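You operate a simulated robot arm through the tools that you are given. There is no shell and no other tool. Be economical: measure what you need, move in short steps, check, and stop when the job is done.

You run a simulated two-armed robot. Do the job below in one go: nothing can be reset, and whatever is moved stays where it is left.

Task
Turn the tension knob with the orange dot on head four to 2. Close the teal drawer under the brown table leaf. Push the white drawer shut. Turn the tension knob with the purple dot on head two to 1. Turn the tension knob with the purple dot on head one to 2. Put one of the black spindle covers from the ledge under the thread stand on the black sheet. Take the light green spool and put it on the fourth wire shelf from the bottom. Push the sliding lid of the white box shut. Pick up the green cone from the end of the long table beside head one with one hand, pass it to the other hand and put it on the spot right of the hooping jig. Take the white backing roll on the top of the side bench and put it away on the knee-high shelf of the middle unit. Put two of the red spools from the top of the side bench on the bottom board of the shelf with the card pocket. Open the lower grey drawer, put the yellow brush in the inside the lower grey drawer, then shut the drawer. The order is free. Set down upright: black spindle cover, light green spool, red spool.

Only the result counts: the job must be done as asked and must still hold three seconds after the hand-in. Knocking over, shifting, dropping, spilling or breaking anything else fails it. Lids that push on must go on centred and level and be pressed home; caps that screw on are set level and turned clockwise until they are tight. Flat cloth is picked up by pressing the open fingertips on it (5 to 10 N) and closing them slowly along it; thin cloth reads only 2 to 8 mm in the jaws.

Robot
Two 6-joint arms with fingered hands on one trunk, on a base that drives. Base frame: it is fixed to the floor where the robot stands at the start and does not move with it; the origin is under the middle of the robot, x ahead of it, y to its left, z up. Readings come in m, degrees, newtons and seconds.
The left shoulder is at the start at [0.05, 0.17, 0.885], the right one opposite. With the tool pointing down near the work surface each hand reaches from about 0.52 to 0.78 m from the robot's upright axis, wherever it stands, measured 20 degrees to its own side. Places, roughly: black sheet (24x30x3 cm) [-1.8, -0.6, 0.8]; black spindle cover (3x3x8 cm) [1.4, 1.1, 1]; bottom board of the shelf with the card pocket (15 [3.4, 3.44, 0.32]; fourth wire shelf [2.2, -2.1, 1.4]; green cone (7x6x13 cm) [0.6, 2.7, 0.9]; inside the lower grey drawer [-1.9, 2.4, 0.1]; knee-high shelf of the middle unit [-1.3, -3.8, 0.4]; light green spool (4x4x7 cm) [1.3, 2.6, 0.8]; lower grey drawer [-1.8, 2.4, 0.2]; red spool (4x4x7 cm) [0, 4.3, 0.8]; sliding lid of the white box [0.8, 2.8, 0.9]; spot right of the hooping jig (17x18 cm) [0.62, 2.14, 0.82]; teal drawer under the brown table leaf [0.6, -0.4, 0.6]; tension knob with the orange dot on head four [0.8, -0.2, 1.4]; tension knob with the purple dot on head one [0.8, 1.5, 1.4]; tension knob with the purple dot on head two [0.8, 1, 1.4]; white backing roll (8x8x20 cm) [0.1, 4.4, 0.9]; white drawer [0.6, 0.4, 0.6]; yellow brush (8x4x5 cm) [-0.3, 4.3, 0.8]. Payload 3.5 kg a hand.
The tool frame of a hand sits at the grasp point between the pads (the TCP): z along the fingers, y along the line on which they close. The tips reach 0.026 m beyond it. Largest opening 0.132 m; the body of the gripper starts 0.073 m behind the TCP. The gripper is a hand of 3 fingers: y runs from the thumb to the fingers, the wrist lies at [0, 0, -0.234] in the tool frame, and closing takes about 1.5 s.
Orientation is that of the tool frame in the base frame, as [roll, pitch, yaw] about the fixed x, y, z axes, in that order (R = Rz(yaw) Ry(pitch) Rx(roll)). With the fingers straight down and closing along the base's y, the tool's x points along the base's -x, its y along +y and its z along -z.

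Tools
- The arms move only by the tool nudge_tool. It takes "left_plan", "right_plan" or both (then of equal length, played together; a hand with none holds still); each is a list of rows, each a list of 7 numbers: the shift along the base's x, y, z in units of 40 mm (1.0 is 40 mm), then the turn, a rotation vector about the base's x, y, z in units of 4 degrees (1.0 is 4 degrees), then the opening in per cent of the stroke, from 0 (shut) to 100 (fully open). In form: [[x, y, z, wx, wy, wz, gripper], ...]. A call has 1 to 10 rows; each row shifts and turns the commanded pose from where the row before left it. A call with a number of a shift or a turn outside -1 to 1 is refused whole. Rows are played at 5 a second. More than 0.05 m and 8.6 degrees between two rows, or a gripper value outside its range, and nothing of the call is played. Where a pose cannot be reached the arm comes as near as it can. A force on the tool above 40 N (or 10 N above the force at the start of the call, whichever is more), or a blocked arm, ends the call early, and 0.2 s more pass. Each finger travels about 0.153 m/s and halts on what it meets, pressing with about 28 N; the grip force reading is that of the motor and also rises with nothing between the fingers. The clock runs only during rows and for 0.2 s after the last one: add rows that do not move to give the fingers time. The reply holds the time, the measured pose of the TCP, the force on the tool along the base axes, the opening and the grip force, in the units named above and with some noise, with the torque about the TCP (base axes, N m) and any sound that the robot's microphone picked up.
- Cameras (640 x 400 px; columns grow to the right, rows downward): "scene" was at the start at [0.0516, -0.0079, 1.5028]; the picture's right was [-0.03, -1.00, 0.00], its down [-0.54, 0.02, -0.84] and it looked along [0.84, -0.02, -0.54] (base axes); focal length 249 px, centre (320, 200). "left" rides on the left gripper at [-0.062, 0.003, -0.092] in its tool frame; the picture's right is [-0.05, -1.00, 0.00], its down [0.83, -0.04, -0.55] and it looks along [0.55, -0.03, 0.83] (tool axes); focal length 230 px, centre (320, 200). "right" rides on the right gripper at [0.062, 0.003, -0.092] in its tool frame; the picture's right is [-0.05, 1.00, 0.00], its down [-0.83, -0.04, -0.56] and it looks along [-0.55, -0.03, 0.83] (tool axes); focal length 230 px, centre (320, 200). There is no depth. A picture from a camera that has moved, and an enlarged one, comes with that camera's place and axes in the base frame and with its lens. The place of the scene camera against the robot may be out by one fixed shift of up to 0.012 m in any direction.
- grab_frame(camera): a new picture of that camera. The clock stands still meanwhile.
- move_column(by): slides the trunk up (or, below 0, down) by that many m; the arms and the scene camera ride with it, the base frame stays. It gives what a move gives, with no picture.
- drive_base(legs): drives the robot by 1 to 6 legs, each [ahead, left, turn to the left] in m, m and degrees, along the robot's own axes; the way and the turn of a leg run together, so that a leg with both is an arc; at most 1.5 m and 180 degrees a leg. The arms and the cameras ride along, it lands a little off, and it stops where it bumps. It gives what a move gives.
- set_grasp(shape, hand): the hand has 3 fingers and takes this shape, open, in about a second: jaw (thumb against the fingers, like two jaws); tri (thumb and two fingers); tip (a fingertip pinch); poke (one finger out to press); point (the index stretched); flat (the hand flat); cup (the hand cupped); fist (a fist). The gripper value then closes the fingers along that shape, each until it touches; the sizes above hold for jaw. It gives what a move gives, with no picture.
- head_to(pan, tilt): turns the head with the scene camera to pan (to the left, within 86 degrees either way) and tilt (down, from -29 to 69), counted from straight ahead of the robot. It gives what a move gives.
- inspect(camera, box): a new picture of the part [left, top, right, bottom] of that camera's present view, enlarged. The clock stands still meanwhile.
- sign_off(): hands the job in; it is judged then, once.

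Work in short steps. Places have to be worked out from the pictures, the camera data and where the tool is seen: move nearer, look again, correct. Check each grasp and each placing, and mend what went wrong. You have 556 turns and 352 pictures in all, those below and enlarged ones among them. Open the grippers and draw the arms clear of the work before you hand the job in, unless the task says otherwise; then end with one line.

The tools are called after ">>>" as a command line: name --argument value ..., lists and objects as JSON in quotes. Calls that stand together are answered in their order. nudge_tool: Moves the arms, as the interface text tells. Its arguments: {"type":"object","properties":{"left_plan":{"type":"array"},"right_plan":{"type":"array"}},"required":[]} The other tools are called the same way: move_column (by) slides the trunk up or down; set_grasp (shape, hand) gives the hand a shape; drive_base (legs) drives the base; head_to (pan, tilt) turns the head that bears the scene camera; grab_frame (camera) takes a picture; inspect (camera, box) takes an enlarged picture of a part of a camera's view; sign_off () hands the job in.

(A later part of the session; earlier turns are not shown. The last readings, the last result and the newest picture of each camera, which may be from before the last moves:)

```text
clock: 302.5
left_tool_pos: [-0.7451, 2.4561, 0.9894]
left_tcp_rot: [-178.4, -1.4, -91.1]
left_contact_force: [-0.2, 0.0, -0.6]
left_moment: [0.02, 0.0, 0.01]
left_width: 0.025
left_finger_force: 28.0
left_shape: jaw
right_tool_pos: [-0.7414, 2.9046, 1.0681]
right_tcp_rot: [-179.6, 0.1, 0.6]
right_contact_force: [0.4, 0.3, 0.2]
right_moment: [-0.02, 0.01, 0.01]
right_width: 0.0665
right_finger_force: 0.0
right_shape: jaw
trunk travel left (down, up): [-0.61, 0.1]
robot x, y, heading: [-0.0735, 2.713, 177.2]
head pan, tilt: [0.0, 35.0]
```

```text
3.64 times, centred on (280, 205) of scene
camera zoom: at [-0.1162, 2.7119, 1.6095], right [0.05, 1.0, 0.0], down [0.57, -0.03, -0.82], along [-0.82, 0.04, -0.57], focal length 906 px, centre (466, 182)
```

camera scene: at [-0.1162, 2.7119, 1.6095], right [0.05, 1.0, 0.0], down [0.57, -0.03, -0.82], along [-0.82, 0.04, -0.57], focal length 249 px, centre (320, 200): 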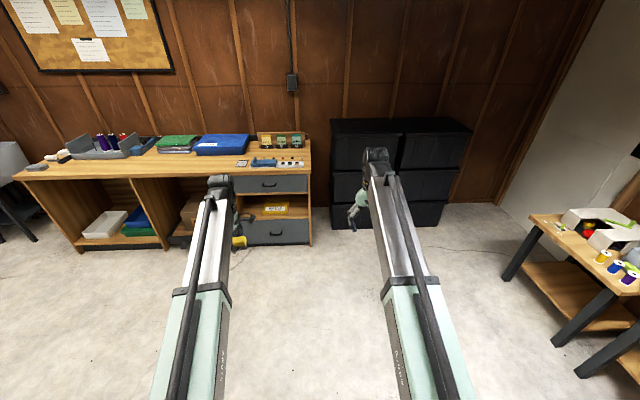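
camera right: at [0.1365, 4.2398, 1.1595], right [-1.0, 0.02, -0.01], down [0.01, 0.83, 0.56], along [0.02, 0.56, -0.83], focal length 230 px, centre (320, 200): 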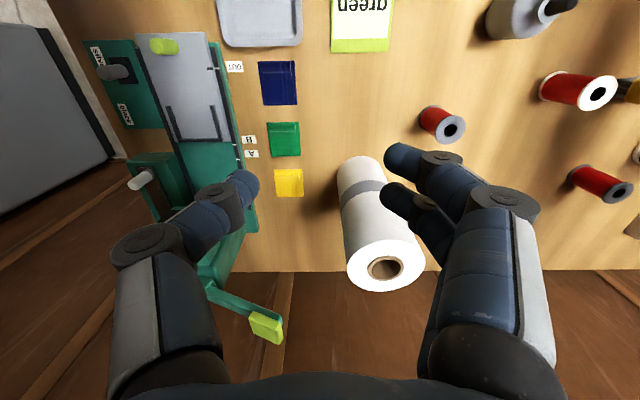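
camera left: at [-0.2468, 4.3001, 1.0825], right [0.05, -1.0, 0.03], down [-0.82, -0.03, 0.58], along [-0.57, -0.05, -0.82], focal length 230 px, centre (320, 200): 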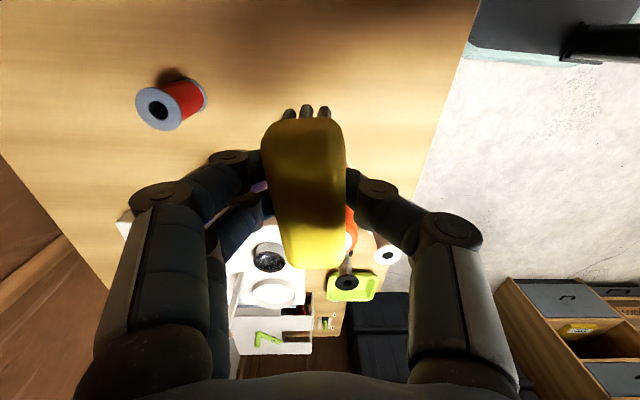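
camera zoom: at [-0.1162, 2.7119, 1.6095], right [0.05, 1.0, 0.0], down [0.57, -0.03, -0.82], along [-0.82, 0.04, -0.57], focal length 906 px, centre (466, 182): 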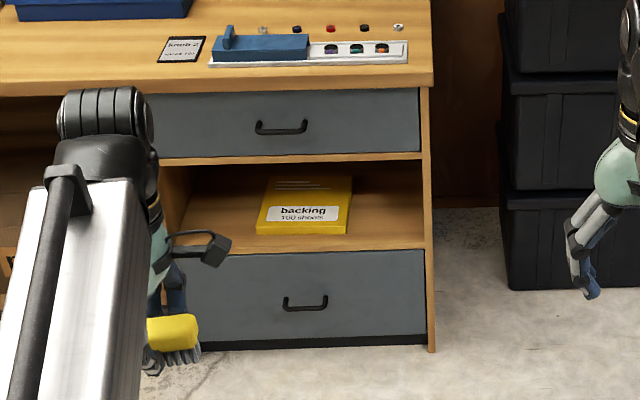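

Handle ≈[-1.68, 2.42, 0.21], bar horizontal. I turn the right hand to point forward with vertical closing (combined 120° turn).

>>> nudge_tool --right_plan '[[0, 0, 0, -0.577, 0.577, -0.577, 50], [0, 0, 0, -0.577, 0.577, -0.577, 50], [0, 0, 0, -0.577, 0.577, -0.577, 50], [0, 0, 0, -0.577, 0.577, -0.577, 50], [0, 0, 0, -0.577, 0.577, -0.577, 50], [0, 0, 0, -0.577, 0.577, -0.577, 50], [0, 0, 0, -0.577, 0.577, -0.577, 50], [0, 0, 0, -0.577, 0.577, -0.577, 50], [0, 0, 0, -0.577, 0.577, -0.577, 50], [0, 0, 0, -0.577, 0.577, -0.577, 50]]'

>>> nudge_tool --right_plan '[[0, 0, 0, -0.577, 0.577, -0.577, 50], [0, 0, 0, -0.577, 0.577, -0.577, 50], [0, 0, 0, -0.577, 0.577, -0.577, 50], [0, 0, 0, -0.577, 0.577, -0.577, 50], [0, 0, 0, -0.577, 0.577, -0.577, 50], [0, 0, 0, -0.577, 0.577, -0.577, 50], [0, 0, 0, -0.577, 0.577, -0.577, 50], [0, 0, 0, -0.577, 0.577, -0.577, 50], [0, 0, 0, -0.577, 0.577, -0.577, 50], [0, 0, 0, -0.577, 0.577, -0.577, 50]]'

>>> nudge_tool --right_plan '[[0, 0, 0, -0.577, 0.577, -0.577, 50], [0, 0, 0, -0.577, 0.577, -0.577, 50], [0, 0, 0, -0.577, 0.577, -0.577, 50], [0, 0, 0, -0.577, 0.577, -0.577, 50], [0, 0, 0, -0.577, 0.577, -0.577, 50], [0, 0, 0, -0.577, 0.577, -0.577, 50], [0, 0, 0, -0.577, 0.577, -0.577, 50], [0, 0, 0, -0.577, 0.577, -0.577, 50], [0, 0, 0, -0.577, 0.577, -0.577, 50], [0, 0, 0, -0.577, 0.577, -0.577, 50]]'

```text
clock: 304.7
left_tool_pos: [-0.7453, 2.4553, 0.9902]
left_tcp_rot: [-178.3, -1.3, -91.2]
left_contact_force: [0.1, 0.4, -1.0]
left_moment: [-0.02, 0.0, 0.02]
left_width: 0.0249
left_finger_force: 27.9
left_shape: jaw
right_tool_pos: [-0.7425, 2.9054, 1.0673]
right_tcp_rot: [152.4, 17.4, -27.5]
right_contact_force: [0.0, -0.2, -0.3]
right_moment: [0.02, 0.03, 0.01]
right_width: 0.0666
right_finger_force: 0.1
right_shape: jaw
trunk travel left (down, up): [-0.61, 0.1]
robot x, y, heading: [-0.0688, 2.7135, 177.2]
head pan, tilt: [0.0, 35.0]
```

```text
clock: 306.9
left_tool_pos: [-0.7455, 2.4555, 0.9909]
left_tcp_rot: [-178.2, -1.2, -91.2]
left_contact_force: [-0.1, 0.8, -0.9]
left_moment: [-0.03, 0.01, -0.01]
left_width: 0.0249
left_finger_force: 28.4
left_shape: jaw
right_tool_pos: [-0.7426, 2.9057, 1.0697]
right_tcp_rot: [118.3, 17.6, -61.9]
right_contact_force: [1.0, 0.9, 0.4]
right_moment: [0.01, 0.01, 0.01]
right_width: 0.0666
right_finger_force: 0.0
right_shape: jaw
trunk travel left (down, up): [-0.61, 0.1]
robot x, y, heading: [-0.0707, 2.7142, 176.9]
head pan, tilt: [0.0, 35.0]
```

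```text
clock: 309.1
left_tool_pos: [-0.7442, 2.4552, 0.9903]
left_tcp_rot: [-178.3, -1.3, -91.1]
left_contact_force: [0.1, 0.3, -0.2]
left_moment: [0.0, -0.02, 0.02]
left_width: 0.0247
left_finger_force: 27.9
left_shape: jaw
right_tool_pos: [-0.7654, 2.9026, 1.0729]
right_tcp_rot: [92.3, 3.6, -86.3]
right_contact_force: [-0.2, 0.3, -0.2]
right_moment: [0.01, -0.02, 0.01]
right_width: 0.0666
right_finger_force: 0.1
right_shape: jaw
right hand out of reach, approached as far as the arm can: row 4, 5, 6, 7, 9, 10
trunk travel left (down, up): [-0.61, 0.1]
robot x, y, heading: [-0.0687, 2.7117, 177.2]
head pan, tilt: [0.0, 35.0]
```

The right hand points forward with vertical jaws. I lower the trunk and drive up to the drawer.

>>> move_column --by -0.4

>>> move_column --by -0.2

>>> drive_base --legs '[[0.7, 0.33, 2.8]]'

>>> nudge_tool --right_plan '[[0, -0.5, -0.9, 0, 0, 0, 50], [0, -0.5, -0.9, 0, 0, 0, 50], [0, -0.5, -0.9, 0, 0, 0, 50], [0, -0.5, -0.9, 0, 0, 0, 50], [0, -0.5, -0.9, 0, 0, 0, 50]]'

>>> grab_frame --camera "right"

>>> grab_frame --camera "scene"

```text
clock: 312.9
left_tool_pos: [-0.7441, 2.4555, 0.5911]
left_tcp_rot: [-178.4, -1.3, -91.2]
left_contact_force: [0.1, -0.7, -0.2]
left_moment: [-0.02, -0.02, -0.01]
left_width: 0.0251
left_finger_force: 27.9
left_shape: jaw
right_tool_pos: [-0.7655, 2.9038, 0.6741]
right_tcp_rot: [92.4, 3.5, -86.3]
right_contact_force: [0.0, 0.7, -0.4]
right_moment: [0.02, -0.02, -0.02]
right_width: 0.0667
right_finger_force: 0.0
right_shape: jaw
trunk travel left (down, up): [-0.21, 0.5]
robot x, y, heading: [-0.0729, 2.7146, 177.2]
head pan, tilt: [0.0, 35.0]
```

```text
clock: 315.1
left_tool_pos: [-0.7447, 2.4548, 0.3904]
left_tcp_rot: [-178.3, -1.3, -91.1]
left_contact_force: [-0.4, 0.0, -0.6]
left_moment: [0.02, 0.01, -0.01]
left_width: 0.0249
left_finger_force: 27.9
left_shape: jaw
right_tool_pos: [-0.7657, 2.9042, 0.4731]
right_tcp_rot: [92.3, 3.5, -86.4]
right_contact_force: [1.1, 0.9, 0.0]
right_moment: [-0.01, -0.01, 0.0]
right_width: 0.0666
right_finger_force: 0.1
right_shape: jaw
trunk travel left (down, up): [-0.01, 0.7]
robot x, y, heading: [-0.0737, 2.7168, 177.2]
head pan, tilt: [0.0, 35.0]
```

```text
clock: 319.2
left_tool_pos: [-1.4213, 2.1157, 0.3904]
left_tcp_rot: [-178.2, -1.3, -88.5]
left_contact_force: [0.3, 0.0, 0.0]
left_moment: [0.02, 0.01, 0.04]
left_width: 0.0248
left_finger_force: 27.9
left_shape: jaw
right_tool_pos: [-1.4633, 2.5631, 0.4729]
right_tcp_rot: [92.3, 3.5, -83.7]
right_contact_force: [0.1, 0.4, -0.5]
right_moment: [0.01, -0.02, 0.02]
right_width: 0.0663
right_finger_force: 0.0
right_shape: jaw
trunk travel left (down, up): [-0.01, 0.7]
robot x, y, heading: [-0.7623, 2.4042, 179.8]
head pan, tilt: [0.0, 35.0]
```

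```text
clock: 320.4
left_tool_pos: [-1.4226, 2.1164, 0.3916]
left_tcp_rot: [-178.3, -1.3, -88.6]
left_contact_force: [-1.0, 0.1, -0.1]
left_moment: [0.01, -0.01, 0.02]
left_width: 0.0251
left_finger_force: 27.9
left_shape: jaw
right_tool_pos: [-1.4701, 2.5227, 0.2947]
right_tcp_rot: [92.7, 6.9, -80.7]
right_contact_force: [0.7, 0.0, -0.2]
right_moment: [0.01, -0.01, -0.01]
right_width: 0.0662
right_finger_force: 0.0
right_shape: jaw
right hand out of reach, approached as far as the arm can: row 2, 3, 4, 5
trunk travel left (down, up): [-0.01, 0.7]
robot x, y, heading: [-0.763, 2.406, 179.6]
head pan, tilt: [0.0, 35.0]
```

```text
225 pictures are left
camera right: at [-1.3695, 2.4756, 0.2946], right [-0.04, -0.07, 1.0], down [0.42, 0.91, 0.08], along [-0.91, 0.42, 0.0], focal length 230 px, centre (320, 200)
```

right: 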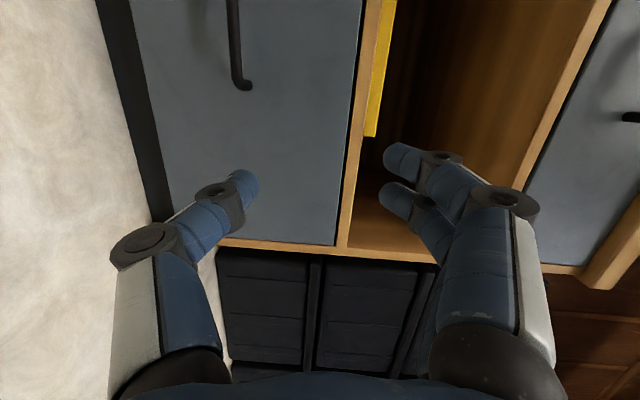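

```text
224 pictures are left
camera scene: at [-0.8057, 2.4008, 1.0095], right [0.0, 1.0, 0.0], down [0.57, 0.0, -0.82], along [-0.82, 0.0, -0.57], focal length 249 px, centre (320, 200)
```

scene: 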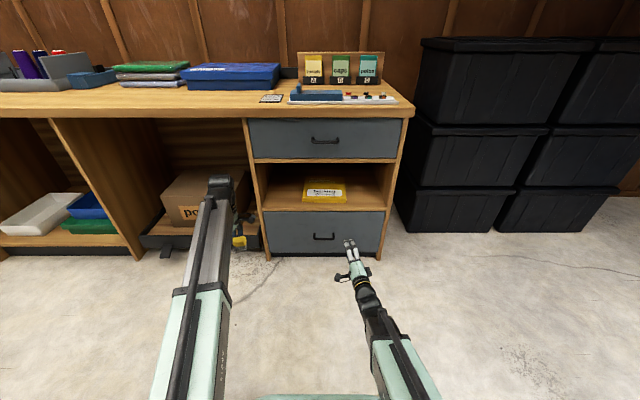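

Handle ≈[-1.65, 2.42, 0.20]. I extend the hand towards it while lowering.

>>> nudge_tool --right_plan '[[-0.7, -0.5, -0.2, 0, 0, 0, 50], [-0.6, -0.5, -0.4, 0, 0, 0, 50], [-0.6, -0.5, -0.5, 0, 0, -0.8, 50], [-0.5, -0.5, -0.6, 0, 0, -0.8, 50], [-0.5, -0.5, -0.6, 0, 0, -0.6, 50], [0, 0, 0, 0, 0, 0, 50]]'

>>> grab_frame --camera "right"

```text
clock: 321.8
left_tool_pos: [-1.4224, 2.1166, 0.3904]
left_tcp_rot: [-178.3, -1.4, -88.7]
left_contact_force: [-0.8, -0.2, -0.7]
left_moment: [0.02, -0.03, -0.01]
left_width: 0.0248
left_finger_force: 27.9
left_shape: jaw
right_tool_pos: [-1.5885, 2.5526, 0.2412]
right_tcp_rot: [93.9, 6.9, -83.3]
right_contact_force: [0.3, 0.2, 0.0]
right_moment: [-0.02, 0.0, 0.0]
right_width: 0.0661
right_finger_force: 0.1
right_shape: jaw
right hand out of reach, approached as far as the arm can: row 1, 2, 3, 4, 5
trunk travel left (down, up): [-0.01, 0.7]
robot x, y, heading: [-0.7583, 2.4059, 179.6]
head pan, tilt: [0.0, 35.0]
```

```text
223 pictures are left
camera right: at [-1.4905, 2.4992, 0.2424], right [-0.06, -0.08, 1.0], down [0.46, 0.88, 0.1], along [-0.89, 0.46, -0.02], focal length 230 px, centre (320, 200)
```

right: 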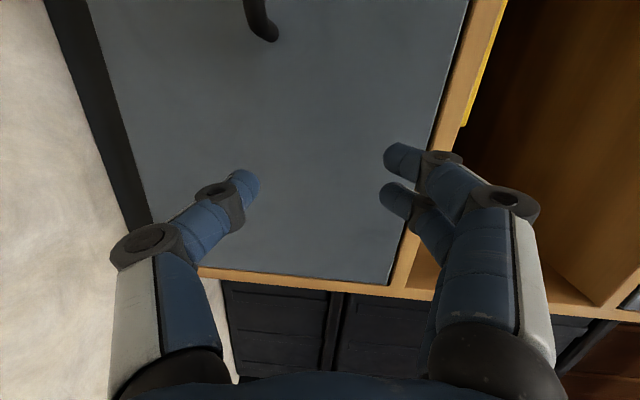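

The arm cannot go further inwards in this pose; I shift the base sideways instead.

>>> drive_base --legs '[[0, 0.135, 0]]'

>>> nudge_tool --right_plan '[[0, 0, -0.5, 0, 0, 0, 50], [0, 0, -0.5, 0, 0, 0, 50], [0, 0, 0, 0, 0, 0, 50]]'

>>> grab_frame --camera "right"

```text
clock: 323.1
left_tool_pos: [-1.4232, 1.98, 0.3906]
left_tcp_rot: [-178.3, -1.3, -88.6]
left_contact_force: [-0.1, 0.6, -0.7]
left_moment: [0.04, 0.0, -0.02]
left_width: 0.0248
left_finger_force: 28.2
left_shape: jaw
right_tool_pos: [-1.5901, 2.4156, 0.2407]
right_tcp_rot: [94.0, 6.9, -83.2]
right_contact_force: [0.1, 0.7, 0.4]
right_moment: [0.0, -0.03, 0.02]
right_width: 0.0662
right_finger_force: 0.0
right_shape: jaw
trunk travel left (down, up): [-0.01, 0.7]
robot x, y, heading: [-0.7595, 2.2709, 180.0]
head pan, tilt: [0.0, 35.0]
```

```text
clock: 323.9
left_tool_pos: [-1.4225, 1.9812, 0.3908]
left_tcp_rot: [-178.3, -1.3, -88.7]
left_contact_force: [0.3, 0.2, -0.7]
left_moment: [0.02, 0.0, 0.0]
left_width: 0.0244
left_finger_force: 27.9
left_shape: jaw
right_tool_pos: [-1.5876, 2.4154, 0.2017]
right_tcp_rot: [94.1, 6.6, -82.7]
right_contact_force: [0.8, 0.7, 0.4]
right_moment: [0.0, -0.03, -0.02]
right_width: 0.0662
right_finger_force: 0.1
right_shape: jaw
trunk travel left (down, up): [-0.01, 0.7]
robot x, y, heading: [-0.7599, 2.2706, 179.8]
head pan, tilt: [0.0, 35.0]
```

```text
222 pictures are left
camera right: at [-1.4894, 2.3645, 0.2039], right [-0.06, -0.07, 1.0], down [0.45, 0.89, 0.09], along [-0.89, 0.45, -0.02], focal length 230 px, centre (320, 200)
```

right: 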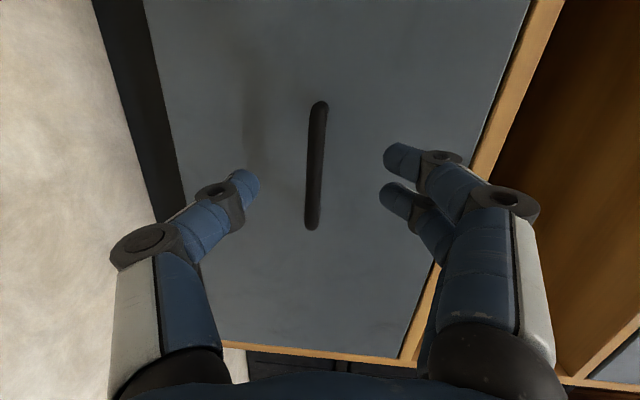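

The bar lies between the jaws. I advance 55 mm and close.

>>> nudge_tool --right_plan '[[-0.7, 0, -0.1, 0, 0, 0, 50], [-0.6, 0, 0, 0, 0, 0, 50], [0, 0, 0, 0, 0, 0, 50]]'

>>> grab_frame --camera "right"

```text
clock: 324.7
left_tool_pos: [-1.4229, 1.9809, 0.391]
left_tcp_rot: [-178.3, -1.3, -88.5]
left_contact_force: [0.1, 0.4, 0.2]
left_moment: [0.02, 0.03, -0.01]
left_width: 0.0249
left_finger_force: 28.1
left_shape: jaw
right_tool_pos: [-1.64, 2.4125, 0.1964]
right_tcp_rot: [94.1, 6.7, -82.8]
right_contact_force: [-0.4, 0.0, -0.1]
right_moment: [-0.01, -0.03, -0.01]
right_width: 0.0661
right_finger_force: 0.0
right_shape: jaw
trunk travel left (down, up): [-0.01, 0.7]
robot x, y, heading: [-0.7588, 2.2725, 179.8]
head pan, tilt: [0.0, 35.0]
```

```text
221 pictures are left
camera right: at [-1.5404, 2.3616, 0.1985], right [-0.06, -0.07, 1.0], down [0.45, 0.89, 0.09], along [-0.89, 0.45, -0.02], focal length 230 px, centre (320, 200)
```

right: 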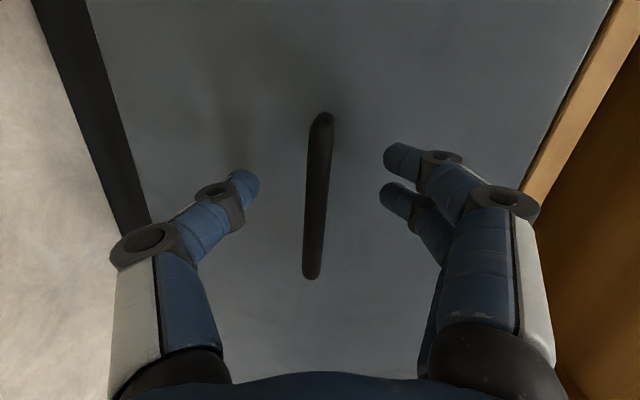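

The bar is at x≈-1.66. 12 mm more, then close.

>>> nudge_tool --right_plan '[[-0.3, 0.1, 0, 0, 0, 0, 50], [0, 0, 0, 0, 0, 0, 30], [0, 0, 0, 0, 0, 0, 10], [0, 0, 0, 0, 0, 0, 0], [0, 0, 0, 0, 0, 0, 0]]'

>>> drive_base --legs '[[-0.1, 0, 0]]'

>>> grab_frame --camera "scene"

```text
clock: 325.9
left_tool_pos: [-1.4224, 1.9808, 0.3903]
left_tcp_rot: [-178.1, -1.3, -88.5]
left_contact_force: [-0.3, 1.0, -0.3]
left_moment: [0.02, 0.01, 0.01]
left_width: 0.0248
left_finger_force: 28.3
left_shape: jaw
right_tool_pos: [-1.6515, 2.419, 0.1947]
right_tcp_rot: [94.1, 6.8, -83.2]
right_contact_force: [-1.1, 0.6, -4.4]
right_moment: [0.0, 0.0, -0.02]
right_width: 0.0
right_finger_force: 28.3
right_shape: jaw
trunk travel left (down, up): [-0.01, 0.7]
robot x, y, heading: [-0.7553, 2.2712, 179.8]
head pan, tilt: [0.0, 35.0]
```

```text
clock: 327.0
left_tool_pos: [-1.3182, 1.9799, 0.3898]
left_tcp_rot: [-178.3, -1.4, -88.5]
left_contact_force: [0.2, -0.3, -1.2]
left_moment: [0.01, 0.01, 0.02]
left_width: 0.0247
left_finger_force: 28.0
left_shape: jaw
right_tool_pos: [-1.5476, 2.4172, 0.1959]
right_tcp_rot: [94.0, 6.6, -83.2]
right_contact_force: [-0.4, 2.3, -6.5]
right_moment: [-0.03, 0.01, 0.02]
right_width: 0.0
right_finger_force: 27.7
right_shape: jaw
trunk travel left (down, up): [-0.01, 0.7]
robot x, y, heading: [-0.6551, 2.2701, 179.8]
head pan, tilt: [0.0, 35.0]
```

```text
220 pictures are left
camera scene: at [-0.7032, 2.2653, 1.0094], right [0.0, 1.0, 0.0], down [0.57, 0.0, -0.82], along [-0.82, 0.0, -0.57], focal length 249 px, centre (320, 200)
```

scene: 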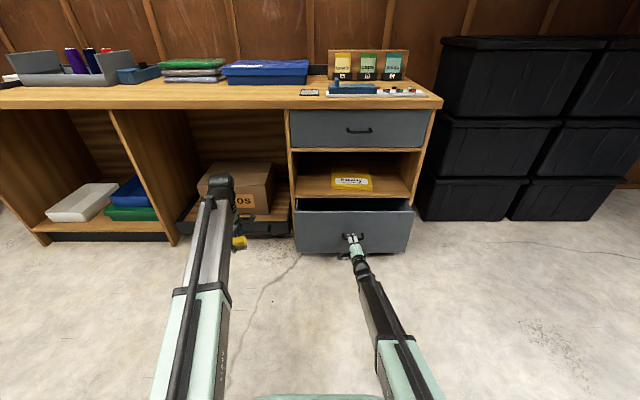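

The drawer opens. I pull another 13 cm.

>>> drive_base --legs '[[-0.13, 0, 0]]'

>>> head_to --pan -10 --tilt 35

>>> inspect --camera "scene" --box '[180, 160, 420, 310]'

```text
clock: 328.3
left_tool_pos: [-1.1883, 1.9811, 0.3906]
left_tcp_rot: [-178.2, -1.4, -88.8]
left_contact_force: [0.1, 1.1, -0.5]
left_moment: [-0.02, 0.01, 0.02]
left_width: 0.025
left_finger_force: 28.3
left_shape: jaw
right_tool_pos: [-1.4154, 2.4188, 0.1953]
right_tcp_rot: [93.9, 6.8, -83.5]
right_contact_force: [-1.7, -2.6, -6.0]
right_moment: [-0.02, 0.06, -0.02]
right_width: 0.0
right_finger_force: 27.7
right_shape: jaw
trunk travel left (down, up): [-0.01, 0.7]
robot x, y, heading: [-0.52, 2.2712, 179.8]
head pan, tilt: [0.0, 35.0]
```

```text
clock: 329.0
left_tool_pos: [-1.1871, 1.9821, 0.3895]
left_tcp_rot: [-178.2, -1.5, -88.8]
left_contact_force: [0.0, 0.0, -0.3]
left_moment: [0.0, 0.02, -0.01]
left_width: 0.0248
left_finger_force: 27.9
left_shape: jaw
right_tool_pos: [-1.4145, 2.4199, 0.1949]
right_tcp_rot: [94.2, 6.7, -83.4]
right_contact_force: [-1.0, -0.8, -4.3]
right_moment: [0.0, 0.02, 0.0]
right_width: 0.0001
right_finger_force: 28.0
right_shape: jaw
trunk travel left (down, up): [-0.01, 0.7]
robot x, y, heading: [-0.5259, 2.2715, 179.8]
head pan, tilt: [-10.0, 35.0]
```

```text
2.67 times, centred on (300, 235) of scene
camera zoom: at [-0.5691, 2.2799, 1.0094], right [0.18, 0.98, 0.0], down [0.56, -0.1, -0.82], along [-0.81, 0.15, -0.57], focal length 664 px, centre (373, 107)
```

zoom: 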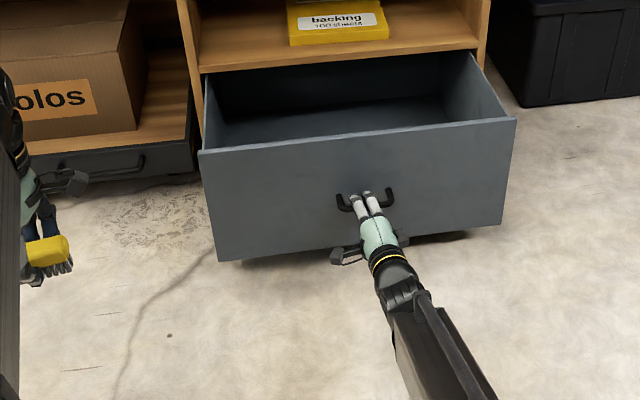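

The drawer is open ~24 cm. I release the handle, lift the right hand away and bring the brush over the drawer.

>>> nudge_tool --right_plan '[[0, 0, 0, 0, 0, 0, 30], [0, 0, 0, 0, 0, 0, 50], [0.5, 0, 0, 0, 0, 0, 50], [0.9, 0, 0, 0, 0, 0, 50], [0.5, 0, 0.5, 0, 0, 0, 50], [0, 0.3, 0.9, 0, 0, 0, 50], [0, 0.3, 0.9, 0, 0, 0, 50], [0, 0, 0.9, 0, 0, 0, 50], [0, 0, 0.9, 0, 0, 0, 50], [0, 0, 0.9, 0, 0, 0, 50]]'

>>> nudge_tool --left_plan '[[0, 0.4, 0.5, 0, 0, 0, 0], [0, 0.6, 0.5, 0, 0, 0, 0], [0, 0.6, 0.3, 0, 0, 0, 0], [0, 0.6, 0, 0, 0, 0, 0], [0, 0.6, 0, 0, 0, 0, 0]]' --right_plan '[[0, 0, 0.9, 0, 0, 0, 50], [0, 0, 0.9, 0, 0, 0, 50], [0, 0, 0.9, 0, 0, 0, 50], [0, 0, 0.5, 0, 0, 0, 50], [0, 0, 0, 0, 0, 0, 50]]'

>>> grab_frame --camera "scene"

```text
clock: 331.2
left_tool_pos: [-1.1873, 1.9816, 0.3904]
left_tcp_rot: [-178.3, -1.3, -88.8]
left_contact_force: [0.3, 0.4, -1.2]
left_moment: [-0.04, -0.05, 0.03]
left_width: 0.0248
left_finger_force: 27.7
left_shape: jaw
right_tool_pos: [-1.3389, 2.4435, 0.3956]
right_tcp_rot: [94.2, 6.8, -83.6]
right_contact_force: [-0.2, 0.6, -0.4]
right_moment: [-0.01, 0.0, -0.01]
right_width: 0.0654
right_finger_force: 0.0
right_shape: jaw
trunk travel left (down, up): [-0.01, 0.7]
robot x, y, heading: [-0.5222, 2.2686, 179.8]
head pan, tilt: [-10.0, 35.0]
```

```text
clock: 332.4
left_tool_pos: [-1.1884, 2.0928, 0.4408]
left_tcp_rot: [-178.3, -1.3, -88.7]
left_contact_force: [0.4, -0.5, -0.3]
left_moment: [0.0, 0.0, 0.01]
left_width: 0.0248
left_finger_force: 28.2
left_shape: jaw
right_tool_pos: [-1.3392, 2.4437, 0.5222]
right_tcp_rot: [93.9, 6.8, -83.5]
right_contact_force: [0.3, -0.2, 0.2]
right_moment: [-0.01, 0.03, 0.0]
right_width: 0.0653
right_finger_force: 0.0
right_shape: jaw
trunk travel left (down, up): [-0.01, 0.7]
robot x, y, heading: [-0.5259, 2.27, 179.4]
head pan, tilt: [-10.0, 35.0]
```

```text
218 pictures are left
camera scene: at [-0.5688, 2.2799, 1.0095], right [0.18, 0.98, 0.0], down [0.56, -0.1, -0.82], along [-0.81, 0.15, -0.57], focal length 249 px, centre (320, 200)
```

scene: 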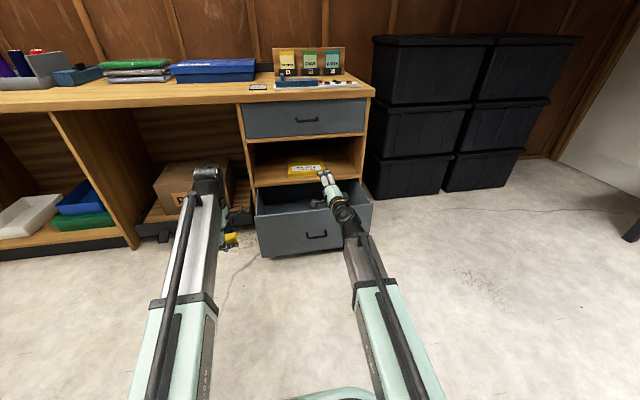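

I pull the right hand back and drive in so that the brush comes above the open drawer.

>>> nudge_tool --right_plan '[[0.8, 0.2, 0, 0, 0, 0, 50], [0.8, 0.2, 0, 0, 0, 0, 50], [0.8, 0.2, 0, 0, 0, 0, 50], [0, 0, 0, 0, 0, 0, 50]]'

>>> drive_base --legs '[[0.35, -0.25, 0]]'

>>> grab_frame --camera "left"

>>> grab_frame --camera "scene"

```text
clock: 333.4
left_tool_pos: [-1.1887, 2.0939, 0.442]
left_tcp_rot: [-178.3, -1.3, -88.8]
left_contact_force: [-0.3, -0.1, -0.1]
left_moment: [0.02, -0.01, 0.0]
left_width: 0.0246
left_finger_force: 28.0
left_shape: jaw
right_tool_pos: [-1.2441, 2.4679, 0.5248]
right_tcp_rot: [94.0, 6.7, -83.5]
right_contact_force: [0.2, 0.4, -0.2]
right_moment: [0.01, 0.0, -0.02]
right_width: 0.0659
right_finger_force: 0.1
right_shape: jaw
trunk travel left (down, up): [-0.01, 0.7]
robot x, y, heading: [-0.5242, 2.2714, 179.6]
head pan, tilt: [-10.0, 35.0]
```

```text
clock: 336.1
left_tool_pos: [-1.5374, 2.3632, 0.4421]
left_tcp_rot: [-178.2, -1.4, -90.1]
left_contact_force: [0.3, 0.2, 0.0]
left_moment: [-0.01, 0.0, 0.0]
left_width: 0.0251
left_finger_force: 27.8
left_shape: jaw
right_tool_pos: [-1.5846, 2.7397, 0.5252]
right_tcp_rot: [94.0, 6.8, -84.8]
right_contact_force: [-0.2, -0.3, 0.9]
right_moment: [-0.01, -0.01, 0.0]
right_width: 0.0659
right_finger_force: 0.1
right_shape: jaw
trunk travel left (down, up): [-0.01, 0.7]
robot x, y, heading: [-0.87, 2.5242, 178.4]
head pan, tilt: [-10.0, 35.0]
```

```text
217 pictures are left
camera left: at [-1.544, 2.427, 0.533], right [1.0, 0.05, 0.03], down [0.02, -0.82, 0.58], along [0.05, -0.57, -0.82], focal length 230 px, centre (320, 200)
```

left: 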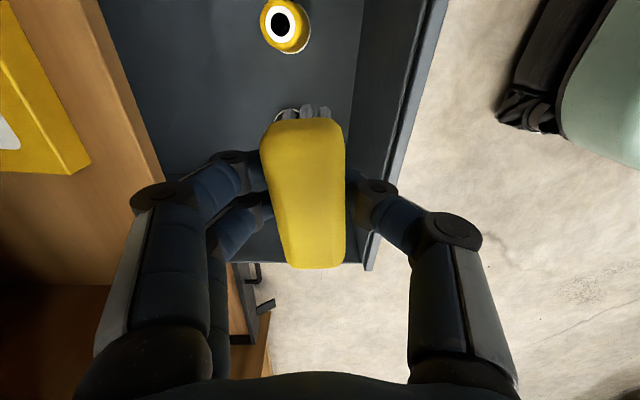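

```text
216 pictures are left
camera scene: at [-0.9142, 2.5357, 1.0095], right [0.2, 0.98, 0.0], down [0.56, -0.12, -0.82], along [-0.8, 0.17, -0.57], focal length 249 px, centre (320, 200)
```

scene: 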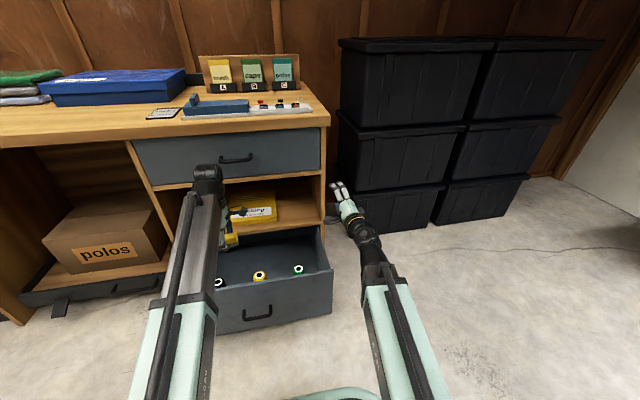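

The drawer holds three small spools (y≈2.25, 2.43, 2.59). I lower the brush between the first two, near the front.

>>> nudge_tool --left_plan '[[0.1, -0.45, -0.8, 0, 0, 0, 0], [0, 0, -1, 0, 0, 0, 0], [0, 0, -1, 0, 0, 0, 0], [0, 0, -1, 0, 0, 0, 0], [0, 0, -1, 0, 0, 0, 0], [0, 0, -1, 0, 0, 0, 0], [0, 0, 0, 0, 0, 0, 0]]'

>>> grab_frame --camera "left"

```text
clock: 337.7
left_tool_pos: [-1.5351, 2.3455, 0.2106]
left_tcp_rot: [-178.3, -1.4, -90.1]
left_contact_force: [-0.2, -0.3, -1.0]
left_moment: [-0.01, -0.01, -0.03]
left_width: 0.0249
left_finger_force: 28.3
left_shape: jaw
right_tool_pos: [-1.5849, 2.7411, 0.5245]
right_tcp_rot: [94.0, 6.7, -84.8]
right_contact_force: [0.2, 0.0, 1.0]
right_moment: [-0.02, 0.03, 0.01]
right_width: 0.0654
right_finger_force: 0.2
right_shape: jaw
trunk travel left (down, up): [-0.01, 0.7]
robot x, y, heading: [-0.8701, 2.5259, 178.3]
head pan, tilt: [-10.0, 35.0]
```

```text
215 pictures are left
camera left: at [-1.5415, 2.4089, 0.3029], right [1.0, 0.05, 0.03], down [0.02, -0.82, 0.58], along [0.05, -0.57, -0.82], focal length 230 px, centre (320, 200)
```

left: 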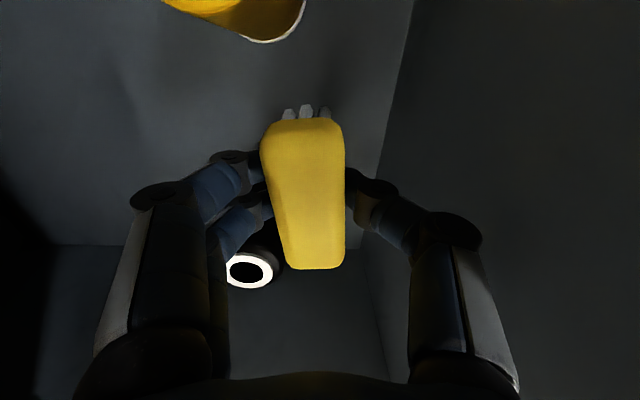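

Clear on all sides. I lower further in small steps until the brush touches.

>>> nudge_tool --left_plan '[[0, 0, -0.7, 0, 0, 0, 0], [0, 0, -0.7, 0, 0, 0, 0], [0, 0, -0.3, 0, 0, 0, 0], [0, 0, -0.2, 0, 0, 0, 0], [0, 0, -0.2, 0, 0, 0, 0], [0, 0, -0.2, 0, 0, 0, 0]]'

```text
clock: 339.1
left_tool_pos: [-1.5344, 2.3451, 0.1179]
left_tcp_rot: [-178.3, -1.4, -90.1]
left_contact_force: [-0.1, -0.6, -0.8]
left_moment: [0.04, 0.03, -0.01]
left_width: 0.0249
left_finger_force: 28.2
left_shape: jaw
right_tool_pos: [-1.5849, 2.7403, 0.5251]
right_tcp_rot: [94.0, 6.8, -84.7]
right_contact_force: [-0.1, -0.2, 0.2]
right_moment: [-0.03, 0.0, 0.02]
right_width: 0.0657
right_finger_force: 0.1
right_shape: jaw
trunk travel left (down, up): [-0.01, 0.7]
robot x, y, heading: [-0.8731, 2.5238, 178.2]
head pan, tilt: [-10.0, 35.0]
```

>>> nudge_tool --left_plan '[[0, 0, -0.15, 0, 0, 0, 0], [0, 0, -0.15, 0, 0, 0, 0], [0, 0, -0.15, 0, 0, 0, 0], [0, 0, -0.15, 0, 0, 0, 0], [0, 0, -0.15, 0, 0, 0, 0]]'

```text
clock: 340.1
left_tool_pos: [-1.5377, 2.3448, 0.1022]
left_tcp_rot: [-179.0, -1.5, -90.0]
left_contact_force: [-0.3, 0.7, 22.5]
left_moment: [-0.09, 0.28, -0.04]
left_width: 0.0264
left_finger_force: 27.9
left_shape: jaw
right_tool_pos: [-1.5843, 2.7407, 0.525]
right_tcp_rot: [93.9, 6.7, -84.8]
right_contact_force: [0.6, -0.1, 0.1]
right_moment: [-0.01, 0.04, 0.01]
right_width: 0.0653
right_finger_force: 0.1
right_shape: jaw
trunk travel left (down, up): [-0.01, 0.7]
robot x, y, heading: [-0.8705, 2.5205, 178.5]
head pan, tilt: [-10.0, 35.0]
stopped in row 5 (left hand): the force on the tool passed its limit at 46 N (the readings are from after the stop); the commanded pose is now the measured one
```

The brush sits on the drawer floor. I open slightly and lift the hand out.

>>> nudge_tool --left_plan '[[0, 0, 0.1, 0, 0, 0, 20], [0, 0, 0, 0, 0, 0, 35], [0, 0, 0, 0, 0, 0, 45], [0, 0, 0.5, 0, 0, 0, 45], [0, 0, 0.9, 0, 0, 0, 45], [0, 0, 0.9, 0, 0, 0, 45], [0, 0, 0.9, 0, 0, 0, 45], [0, 0, 0.9, 0, 0, 0, 45], [0, 0, 0.9, 0, 0, 0, 45], [0, 0, 0.9, 0, 0, 0, 45]]'

>>> nudge_tool --left_plan '[[0, 0, 0.9, 0, 0, 0, 45], [0, 0, 0.9, 0, 0, 0, 45], [0, 0, 0.9, 0, 0, 0, 45]]'

>>> grab_frame --camera "left"

```text
clock: 342.3
left_tool_pos: [-1.5357, 2.3466, 0.3386]
left_tcp_rot: [-178.5, -1.4, -90.1]
left_contact_force: [-0.7, -0.4, 0.0]
left_moment: [0.01, 0.0, 0.01]
left_width: 0.0589
left_finger_force: 0.2
left_shape: jaw
right_tool_pos: [-1.5856, 2.7405, 0.5254]
right_tcp_rot: [93.9, 6.8, -84.8]
right_contact_force: [0.6, 0.4, 0.4]
right_moment: [-0.04, -0.01, 0.0]
right_width: 0.0655
right_finger_force: 0.1
right_shape: jaw
trunk travel left (down, up): [-0.01, 0.7]
robot x, y, heading: [-0.872, 2.5256, 178.4]
head pan, tilt: [-10.0, 35.0]
```

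```text
clock: 343.1
left_tool_pos: [-1.5365, 2.3492, 0.4514]
left_tcp_rot: [-178.6, -1.2, -90.1]
left_contact_force: [0.6, 0.2, -0.1]
left_moment: [-0.02, -0.04, 0.0]
left_width: 0.0588
left_finger_force: 0.0
left_shape: jaw
right_tool_pos: [-1.5859, 2.7398, 0.5262]
right_tcp_rot: [94.0, 6.9, -84.7]
right_contact_force: [-0.9, -0.7, -0.6]
right_moment: [0.0, 0.02, 0.01]
right_width: 0.0656
right_finger_force: 0.1
right_shape: jaw
trunk travel left (down, up): [-0.01, 0.7]
robot x, y, heading: [-0.8697, 2.5261, 178.4]
head pan, tilt: [-10.0, 35.0]
```

```text
214 pictures are left
camera left: at [-1.5421, 2.4116, 0.5432], right [1.0, 0.05, 0.02], down [0.03, -0.82, 0.58], along [0.05, -0.57, -0.82], focal length 230 px, centre (320, 200)
```

left: 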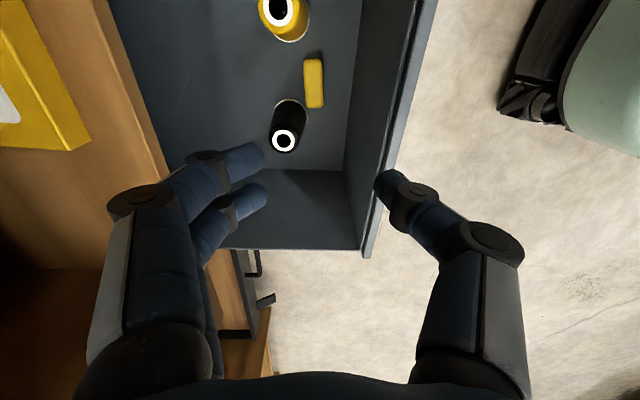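

The brush lies in the drawer. Now I back off, line up the closed right hand with the drawer front and push it shut.

>>> drive_base --legs '[[-0.36, 0, 1.5], [0, 0.2, 0]]'

>>> nudge_tool --right_plan '[[-0.3, 0, -0.8, 0, 0, 0, 20], [-0.3, 0, -0.8, 0, 0, 0, 0], [-0.3, 0, -0.8, 0, 0, 0, 0], [-0.3, 0, -0.9, 0, 0, 0, 0], [-0.3, 0, -0.9, 0, 0, 0, 0], [-0.3, 0, -0.9, 0, 0, 0, 0], [0, 0, -0.9, 0, 0, 0, 0], [0, 0, -0.9, 0, 0, 0, 0], [0, 0, -0.9, 0, 0, 0, 0]]'

>>> grab_frame --camera "scene"

```text
clock: 346.7
left_tool_pos: [-1.177, 2.1259, 0.4528]
left_tcp_rot: [-178.6, -1.4, -89.6]
left_contact_force: [0.8, -0.2, 0.4]
left_moment: [0.0, -0.03, 0.03]
left_width: 0.0588
left_finger_force: 0.1
left_shape: jaw
right_tool_pos: [-1.228, 2.5188, 0.5248]
right_tcp_rot: [94.0, 6.8, -84.3]
right_contact_force: [0.4, 0.5, -0.3]
right_moment: [-0.03, 0.01, 0.01]
right_width: 0.0656
right_finger_force: 0.1
right_shape: jaw
trunk travel left (down, up): [-0.01, 0.7]
robot x, y, heading: [-0.5134, 2.3102, 179.0]
head pan, tilt: [-10.0, 35.0]
```

```text
clock: 348.7
left_tool_pos: [-1.1772, 2.1271, 0.4518]
left_tcp_rot: [-178.6, -1.3, -89.7]
left_contact_force: [-0.4, -0.4, 0.5]
left_moment: [-0.01, -0.03, 0.01]
left_width: 0.0588
left_finger_force: 0.1
left_shape: jaw
right_tool_pos: [-1.2998, 2.5194, 0.2164]
right_tcp_rot: [94.0, 6.9, -84.3]
right_contact_force: [-0.1, 0.7, 0.2]
right_moment: [0.0, -0.01, 0.01]
right_width: 0.0
right_finger_force: 27.9
right_shape: jaw
trunk travel left (down, up): [-0.01, 0.7]
robot x, y, heading: [-0.5126, 2.3067, 178.8]
head pan, tilt: [-10.0, 35.0]
```

```text
213 pictures are left
camera scene: at [-0.5555, 2.3199, 1.0095], right [0.19, 0.98, 0.0], down [0.56, -0.11, -0.82], along [-0.8, 0.16, -0.57], focal length 249 px, centre (320, 200)
```

scene: 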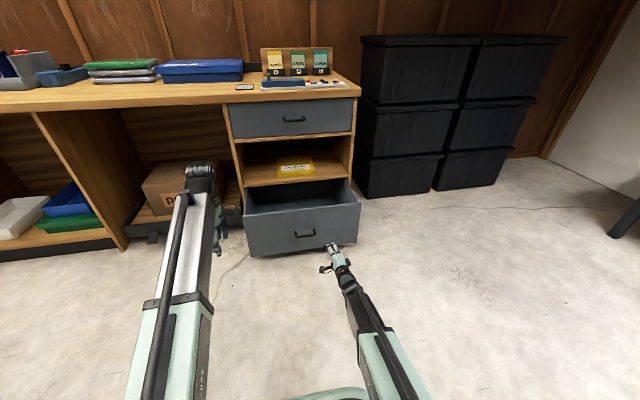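

I drive forward, pushing the drawer, then finish with the arm.

>>> drive_base --legs '[[0.3, 0, 0]]'

>>> nudge_tool --right_plan '[[-0.3, 0, 0, 0, 0, 0, 0], [-0.3, 0, 0, 0, 0, 0, 0], [-0.3, 0, 0, 0, 0, 0, 0], [-0.3, 0, 0, 0, 0, 0, 0], [-0.3, 0, 0, 0, 0, 0, 0], [-0.3, 0, 0, 0, 0, 0, 0], [-0.3, 0, 0, 0, 0, 0, 0], [-0.3, 0, 0, 0, 0, 0, 0]]'

>>> grab_frame --camera "scene"

```text
clock: 350.7
left_tool_pos: [-1.4769, 2.1275, 0.4516]
left_tcp_rot: [-178.6, -1.4, -89.2]
left_contact_force: [-0.1, 0.1, -0.3]
left_moment: [0.01, 0.03, 0.0]
left_width: 0.0587
left_finger_force: 0.0
left_shape: jaw
right_tool_pos: [-1.6029, 2.5185, 0.2153]
right_tcp_rot: [94.0, 6.9, -83.8]
right_contact_force: [0.0, -0.4, 0.4]
right_moment: [0.0, 0.01, 0.03]
right_width: 0.0002
right_finger_force: 28.0
right_shape: jaw
trunk travel left (down, up): [-0.01, 0.7]
robot x, y, heading: [-0.8146, 2.3139, 179.3]
head pan, tilt: [-10.0, 35.0]
```

```text
clock: 352.1
left_tool_pos: [-1.4769, 2.1266, 0.4508]
left_tcp_rot: [-178.6, -1.4, -89.3]
left_contact_force: [0.3, -0.3, 0.2]
left_moment: [0.01, -0.01, 0.01]
left_width: 0.059
left_finger_force: 0.0
left_shape: jaw
right_tool_pos: [-1.6618, 2.5181, 0.2129]
right_tcp_rot: [94.4, 6.8, -83.8]
right_contact_force: [16.8, -0.8, 0.0]
right_moment: [0.03, 0.1, -0.13]
right_width: 0.0
right_finger_force: 27.9
right_shape: jaw
trunk travel left (down, up): [-0.01, 0.7]
robot x, y, heading: [-0.8145, 2.3146, 179.1]
head pan, tilt: [-10.0, 35.0]
stopped in row 6 (right hand): the force on the tool passed its limit at 53 N (the readings are from after the stop); the commanded pose is now the measured one
```

```text
212 pictures are left
camera scene: at [-0.8563, 2.325, 1.0095], right [0.19, 0.98, 0.0], down [0.56, -0.11, -0.82], along [-0.8, 0.15, -0.57], focal length 249 px, centre (320, 200)
```

scene: 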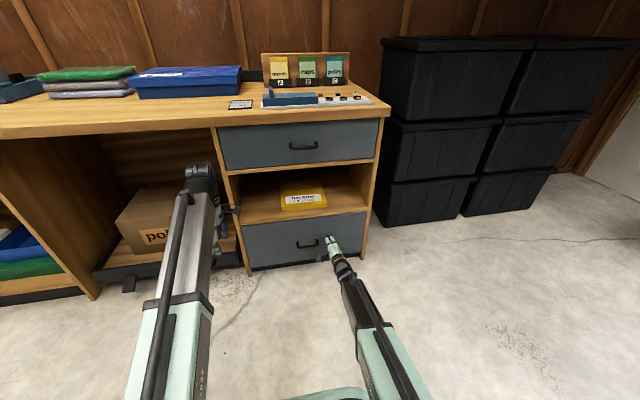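

Shut against its stop. I back off, raise the trunk and turn the right hand down again.

>>> drive_base --legs '[[-0.5, 0, 0]]'

>>> inspect --camera "scene" --box '[200, 120, 400, 270]'

>>> move_column --by 0.4

>>> move_column --by 0.2

>>> nudge_tool --right_plan '[[0, 0, 0, 0.577, -0.577, 0.577, 50], [0, 0, 0, 0.577, -0.577, 0.577, 50], [0, 0, 0, 0.577, -0.577, 0.577, 50], [0, 0, 0, 0.577, -0.577, 0.577, 50], [0, 0, 0, 0.577, -0.577, 0.577, 50], [0, 0, 0, 0.577, -0.577, 0.577, 50], [0, 0, 0, 0.577, -0.577, 0.577, 50], [0, 0, 0, 0.577, -0.577, 0.577, 50], [0, 0, 0, 0.577, -0.577, 0.577, 50], [0, 0, 0, 0.577, -0.577, 0.577, 50]]'

>>> nudge_tool --right_plan '[[0, 0, 0, 0.577, -0.577, 0.577, 50], [0, 0, 0, 0.577, -0.577, 0.577, 50], [0, 0, 0, 0.577, -0.577, 0.577, 50], [0, 0, 0, 0.577, -0.577, 0.577, 50], [0, 0, 0, 0.577, -0.577, 0.577, 50], [0, 0, 0, 0.577, -0.577, 0.577, 50], [0, 0, 0, 0.577, -0.577, 0.577, 50], [0, 0, 0, 0.577, -0.577, 0.577, 50], [0, 0, 0, 0.577, -0.577, 0.577, 50], [0, 0, 0, 0.577, -0.577, 0.577, 50]]'

>>> nudge_tool --right_plan '[[0, 0, 0, 0.577, -0.577, 0.577, 50], [0, 0, 0, 0.577, -0.577, 0.577, 50], [0, 0, 0, 0.577, -0.577, 0.577, 50], [0, 0, 0, 0.577, -0.577, 0.577, 50], [0, 0, 0, 0.577, -0.577, 0.577, 50], [0, 0, 0, 0.577, -0.577, 0.577, 50], [0, 0, 0, 0.577, -0.577, 0.577, 50], [0, 0, 0, 0.577, -0.577, 0.577, 50], [0, 0, 0, 0.577, -0.577, 0.577, 50], [0, 0, 0, 0.577, -0.577, 0.577, 50]]'

```text
clock: 355.0
left_tool_pos: [-0.9752, 2.1193, 0.4509]
left_tcp_rot: [-178.5, -1.4, -89.2]
left_contact_force: [-0.5, -0.3, 0.3]
left_moment: [0.01, -0.02, -0.02]
left_width: 0.0589
left_finger_force: 0.1
left_shape: jaw
right_tool_pos: [-1.1623, 2.5098, 0.2128]
right_tcp_rot: [94.5, 6.6, -83.7]
right_contact_force: [0.2, -1.2, 0.3]
right_moment: [0.01, -0.01, -0.01]
right_width: 0.0
right_finger_force: 27.5
right_shape: jaw
trunk travel left (down, up): [-0.01, 0.7]
robot x, y, heading: [-0.3105, 2.3118, 179.1]
head pan, tilt: [-10.0, 35.0]
```

```text
2.67 times, centred on (300, 195) of scene
camera zoom: at [-0.3553, 2.3177, 1.0095], right [0.19, 0.98, 0.0], down [0.56, -0.11, -0.82], along [-0.8, 0.15, -0.57], focal length 664 px, centre (373, 213)
```

zoom: 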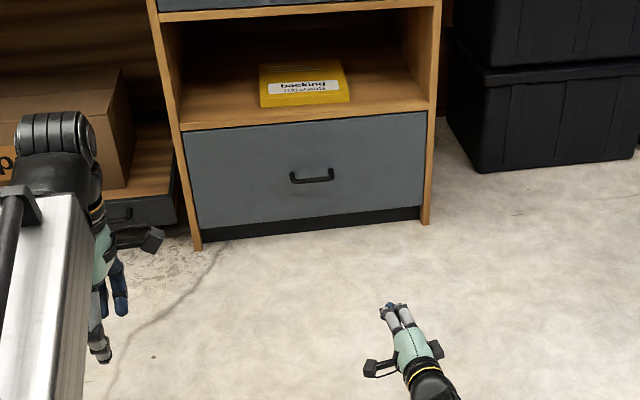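

```text
clock: 358.8
left_tool_pos: [-0.9752, 2.1193, 0.851]
left_tcp_rot: [-178.6, -1.4, -89.2]
left_contact_force: [0.3, 0.2, 0.3]
left_moment: [-0.03, -0.02, 0.01]
left_width: 0.0591
left_finger_force: 0.0
left_shape: jaw
right_tool_pos: [-1.1643, 2.5094, 0.6132]
right_tcp_rot: [94.5, 6.8, -83.7]
right_contact_force: [0.4, -0.2, 0.0]
right_moment: [0.01, -0.03, 0.01]
right_width: 0.0
right_finger_force: 27.6
right_shape: jaw
trunk travel left (down, up): [-0.41, 0.3]
robot x, y, heading: [-0.3115, 2.3065, 179.5]
head pan, tilt: [-10.0, 35.0]
```

```text
clock: 361.0
left_tool_pos: [-0.9738, 2.1188, 1.0512]
left_tcp_rot: [-178.7, -1.4, -89.2]
left_contact_force: [-0.2, -0.3, -0.3]
left_moment: [0.0, -0.03, -0.01]
left_width: 0.059
left_finger_force: 0.0
left_shape: jaw
right_tool_pos: [-1.1624, 2.5102, 0.8127]
right_tcp_rot: [94.5, 6.9, -83.7]
right_contact_force: [-1.1, 0.3, -0.7]
right_moment: [0.01, 0.0, -0.01]
right_width: 0.0
right_finger_force: 28.2
right_shape: jaw
trunk travel left (down, up): [-0.61, 0.1]
robot x, y, heading: [-0.3092, 2.3077, 179.1]
head pan, tilt: [-10.0, 35.0]
```

```text
clock: 363.2
left_tool_pos: [-0.9744, 2.1195, 1.0521]
left_tcp_rot: [-178.7, -1.3, -89.2]
left_contact_force: [-0.2, 0.4, -0.4]
left_moment: [0.01, -0.03, 0.02]
left_width: 0.0591
left_finger_force: 0.0
left_shape: jaw
right_tool_pos: [-1.1632, 2.5116, 0.8128]
right_tcp_rot: [125.1, 20.0, -52.8]
right_contact_force: [0.2, -0.1, 0.2]
right_moment: [-0.01, -0.03, 0.02]
right_width: 0.0656
right_finger_force: 0.1
right_shape: jaw
trunk travel left (down, up): [-0.61, 0.1]
robot x, y, heading: [-0.3108, 2.307, 179.1]
head pan, tilt: [-10.0, 35.0]
```

```text
clock: 365.4
left_tool_pos: [-0.9745, 2.1202, 1.0515]
left_tcp_rot: [-178.5, -1.4, -89.2]
left_contact_force: [-0.3, -0.7, -0.1]
left_moment: [0.0, -0.03, -0.02]
left_width: 0.0588
left_finger_force: 0.1
left_shape: jaw
right_tool_pos: [-1.1224, 2.5045, 0.8213]
right_tcp_rot: [158.6, 14.6, -18.7]
right_contact_force: [0.4, -0.8, 0.0]
right_moment: [0.01, 0.02, -0.01]
right_width: 0.0658
right_finger_force: 0.0
right_shape: jaw
right hand out of reach, approached as far as the arm can: row 6, 7, 8, 9, 10
trunk travel left (down, up): [-0.61, 0.1]
robot x, y, heading: [-0.3112, 2.3073, 179.1]
head pan, tilt: [-10.0, 35.0]
```

```text
clock: 367.6
left_tool_pos: [-0.9746, 2.1198, 1.0516]
left_tcp_rot: [-178.5, -1.3, -89.2]
left_contact_force: [-0.3, 0.9, 0.4]
left_moment: [-0.02, 0.01, 0.0]
left_width: 0.059
left_finger_force: 0.0
left_shape: jaw
right_tool_pos: [-1.0292, 2.4982, 0.8278]
right_tcp_rot: [-176.2, -6.0, 7.0]
right_contact_force: [-0.8, -0.5, 0.4]
right_moment: [0.04, -0.01, -0.01]
right_width: 0.0653
right_finger_force: 0.0
right_shape: jaw
right hand out of reach, approached as far as the arm can: row 1, 2, 3, 4, 5, 6, 7, 8, 9, 10
trunk travel left (down, up): [-0.61, 0.1]
robot x, y, heading: [-0.312, 2.3059, 179.2]
head pan, tilt: [-10.0, 35.0]
```

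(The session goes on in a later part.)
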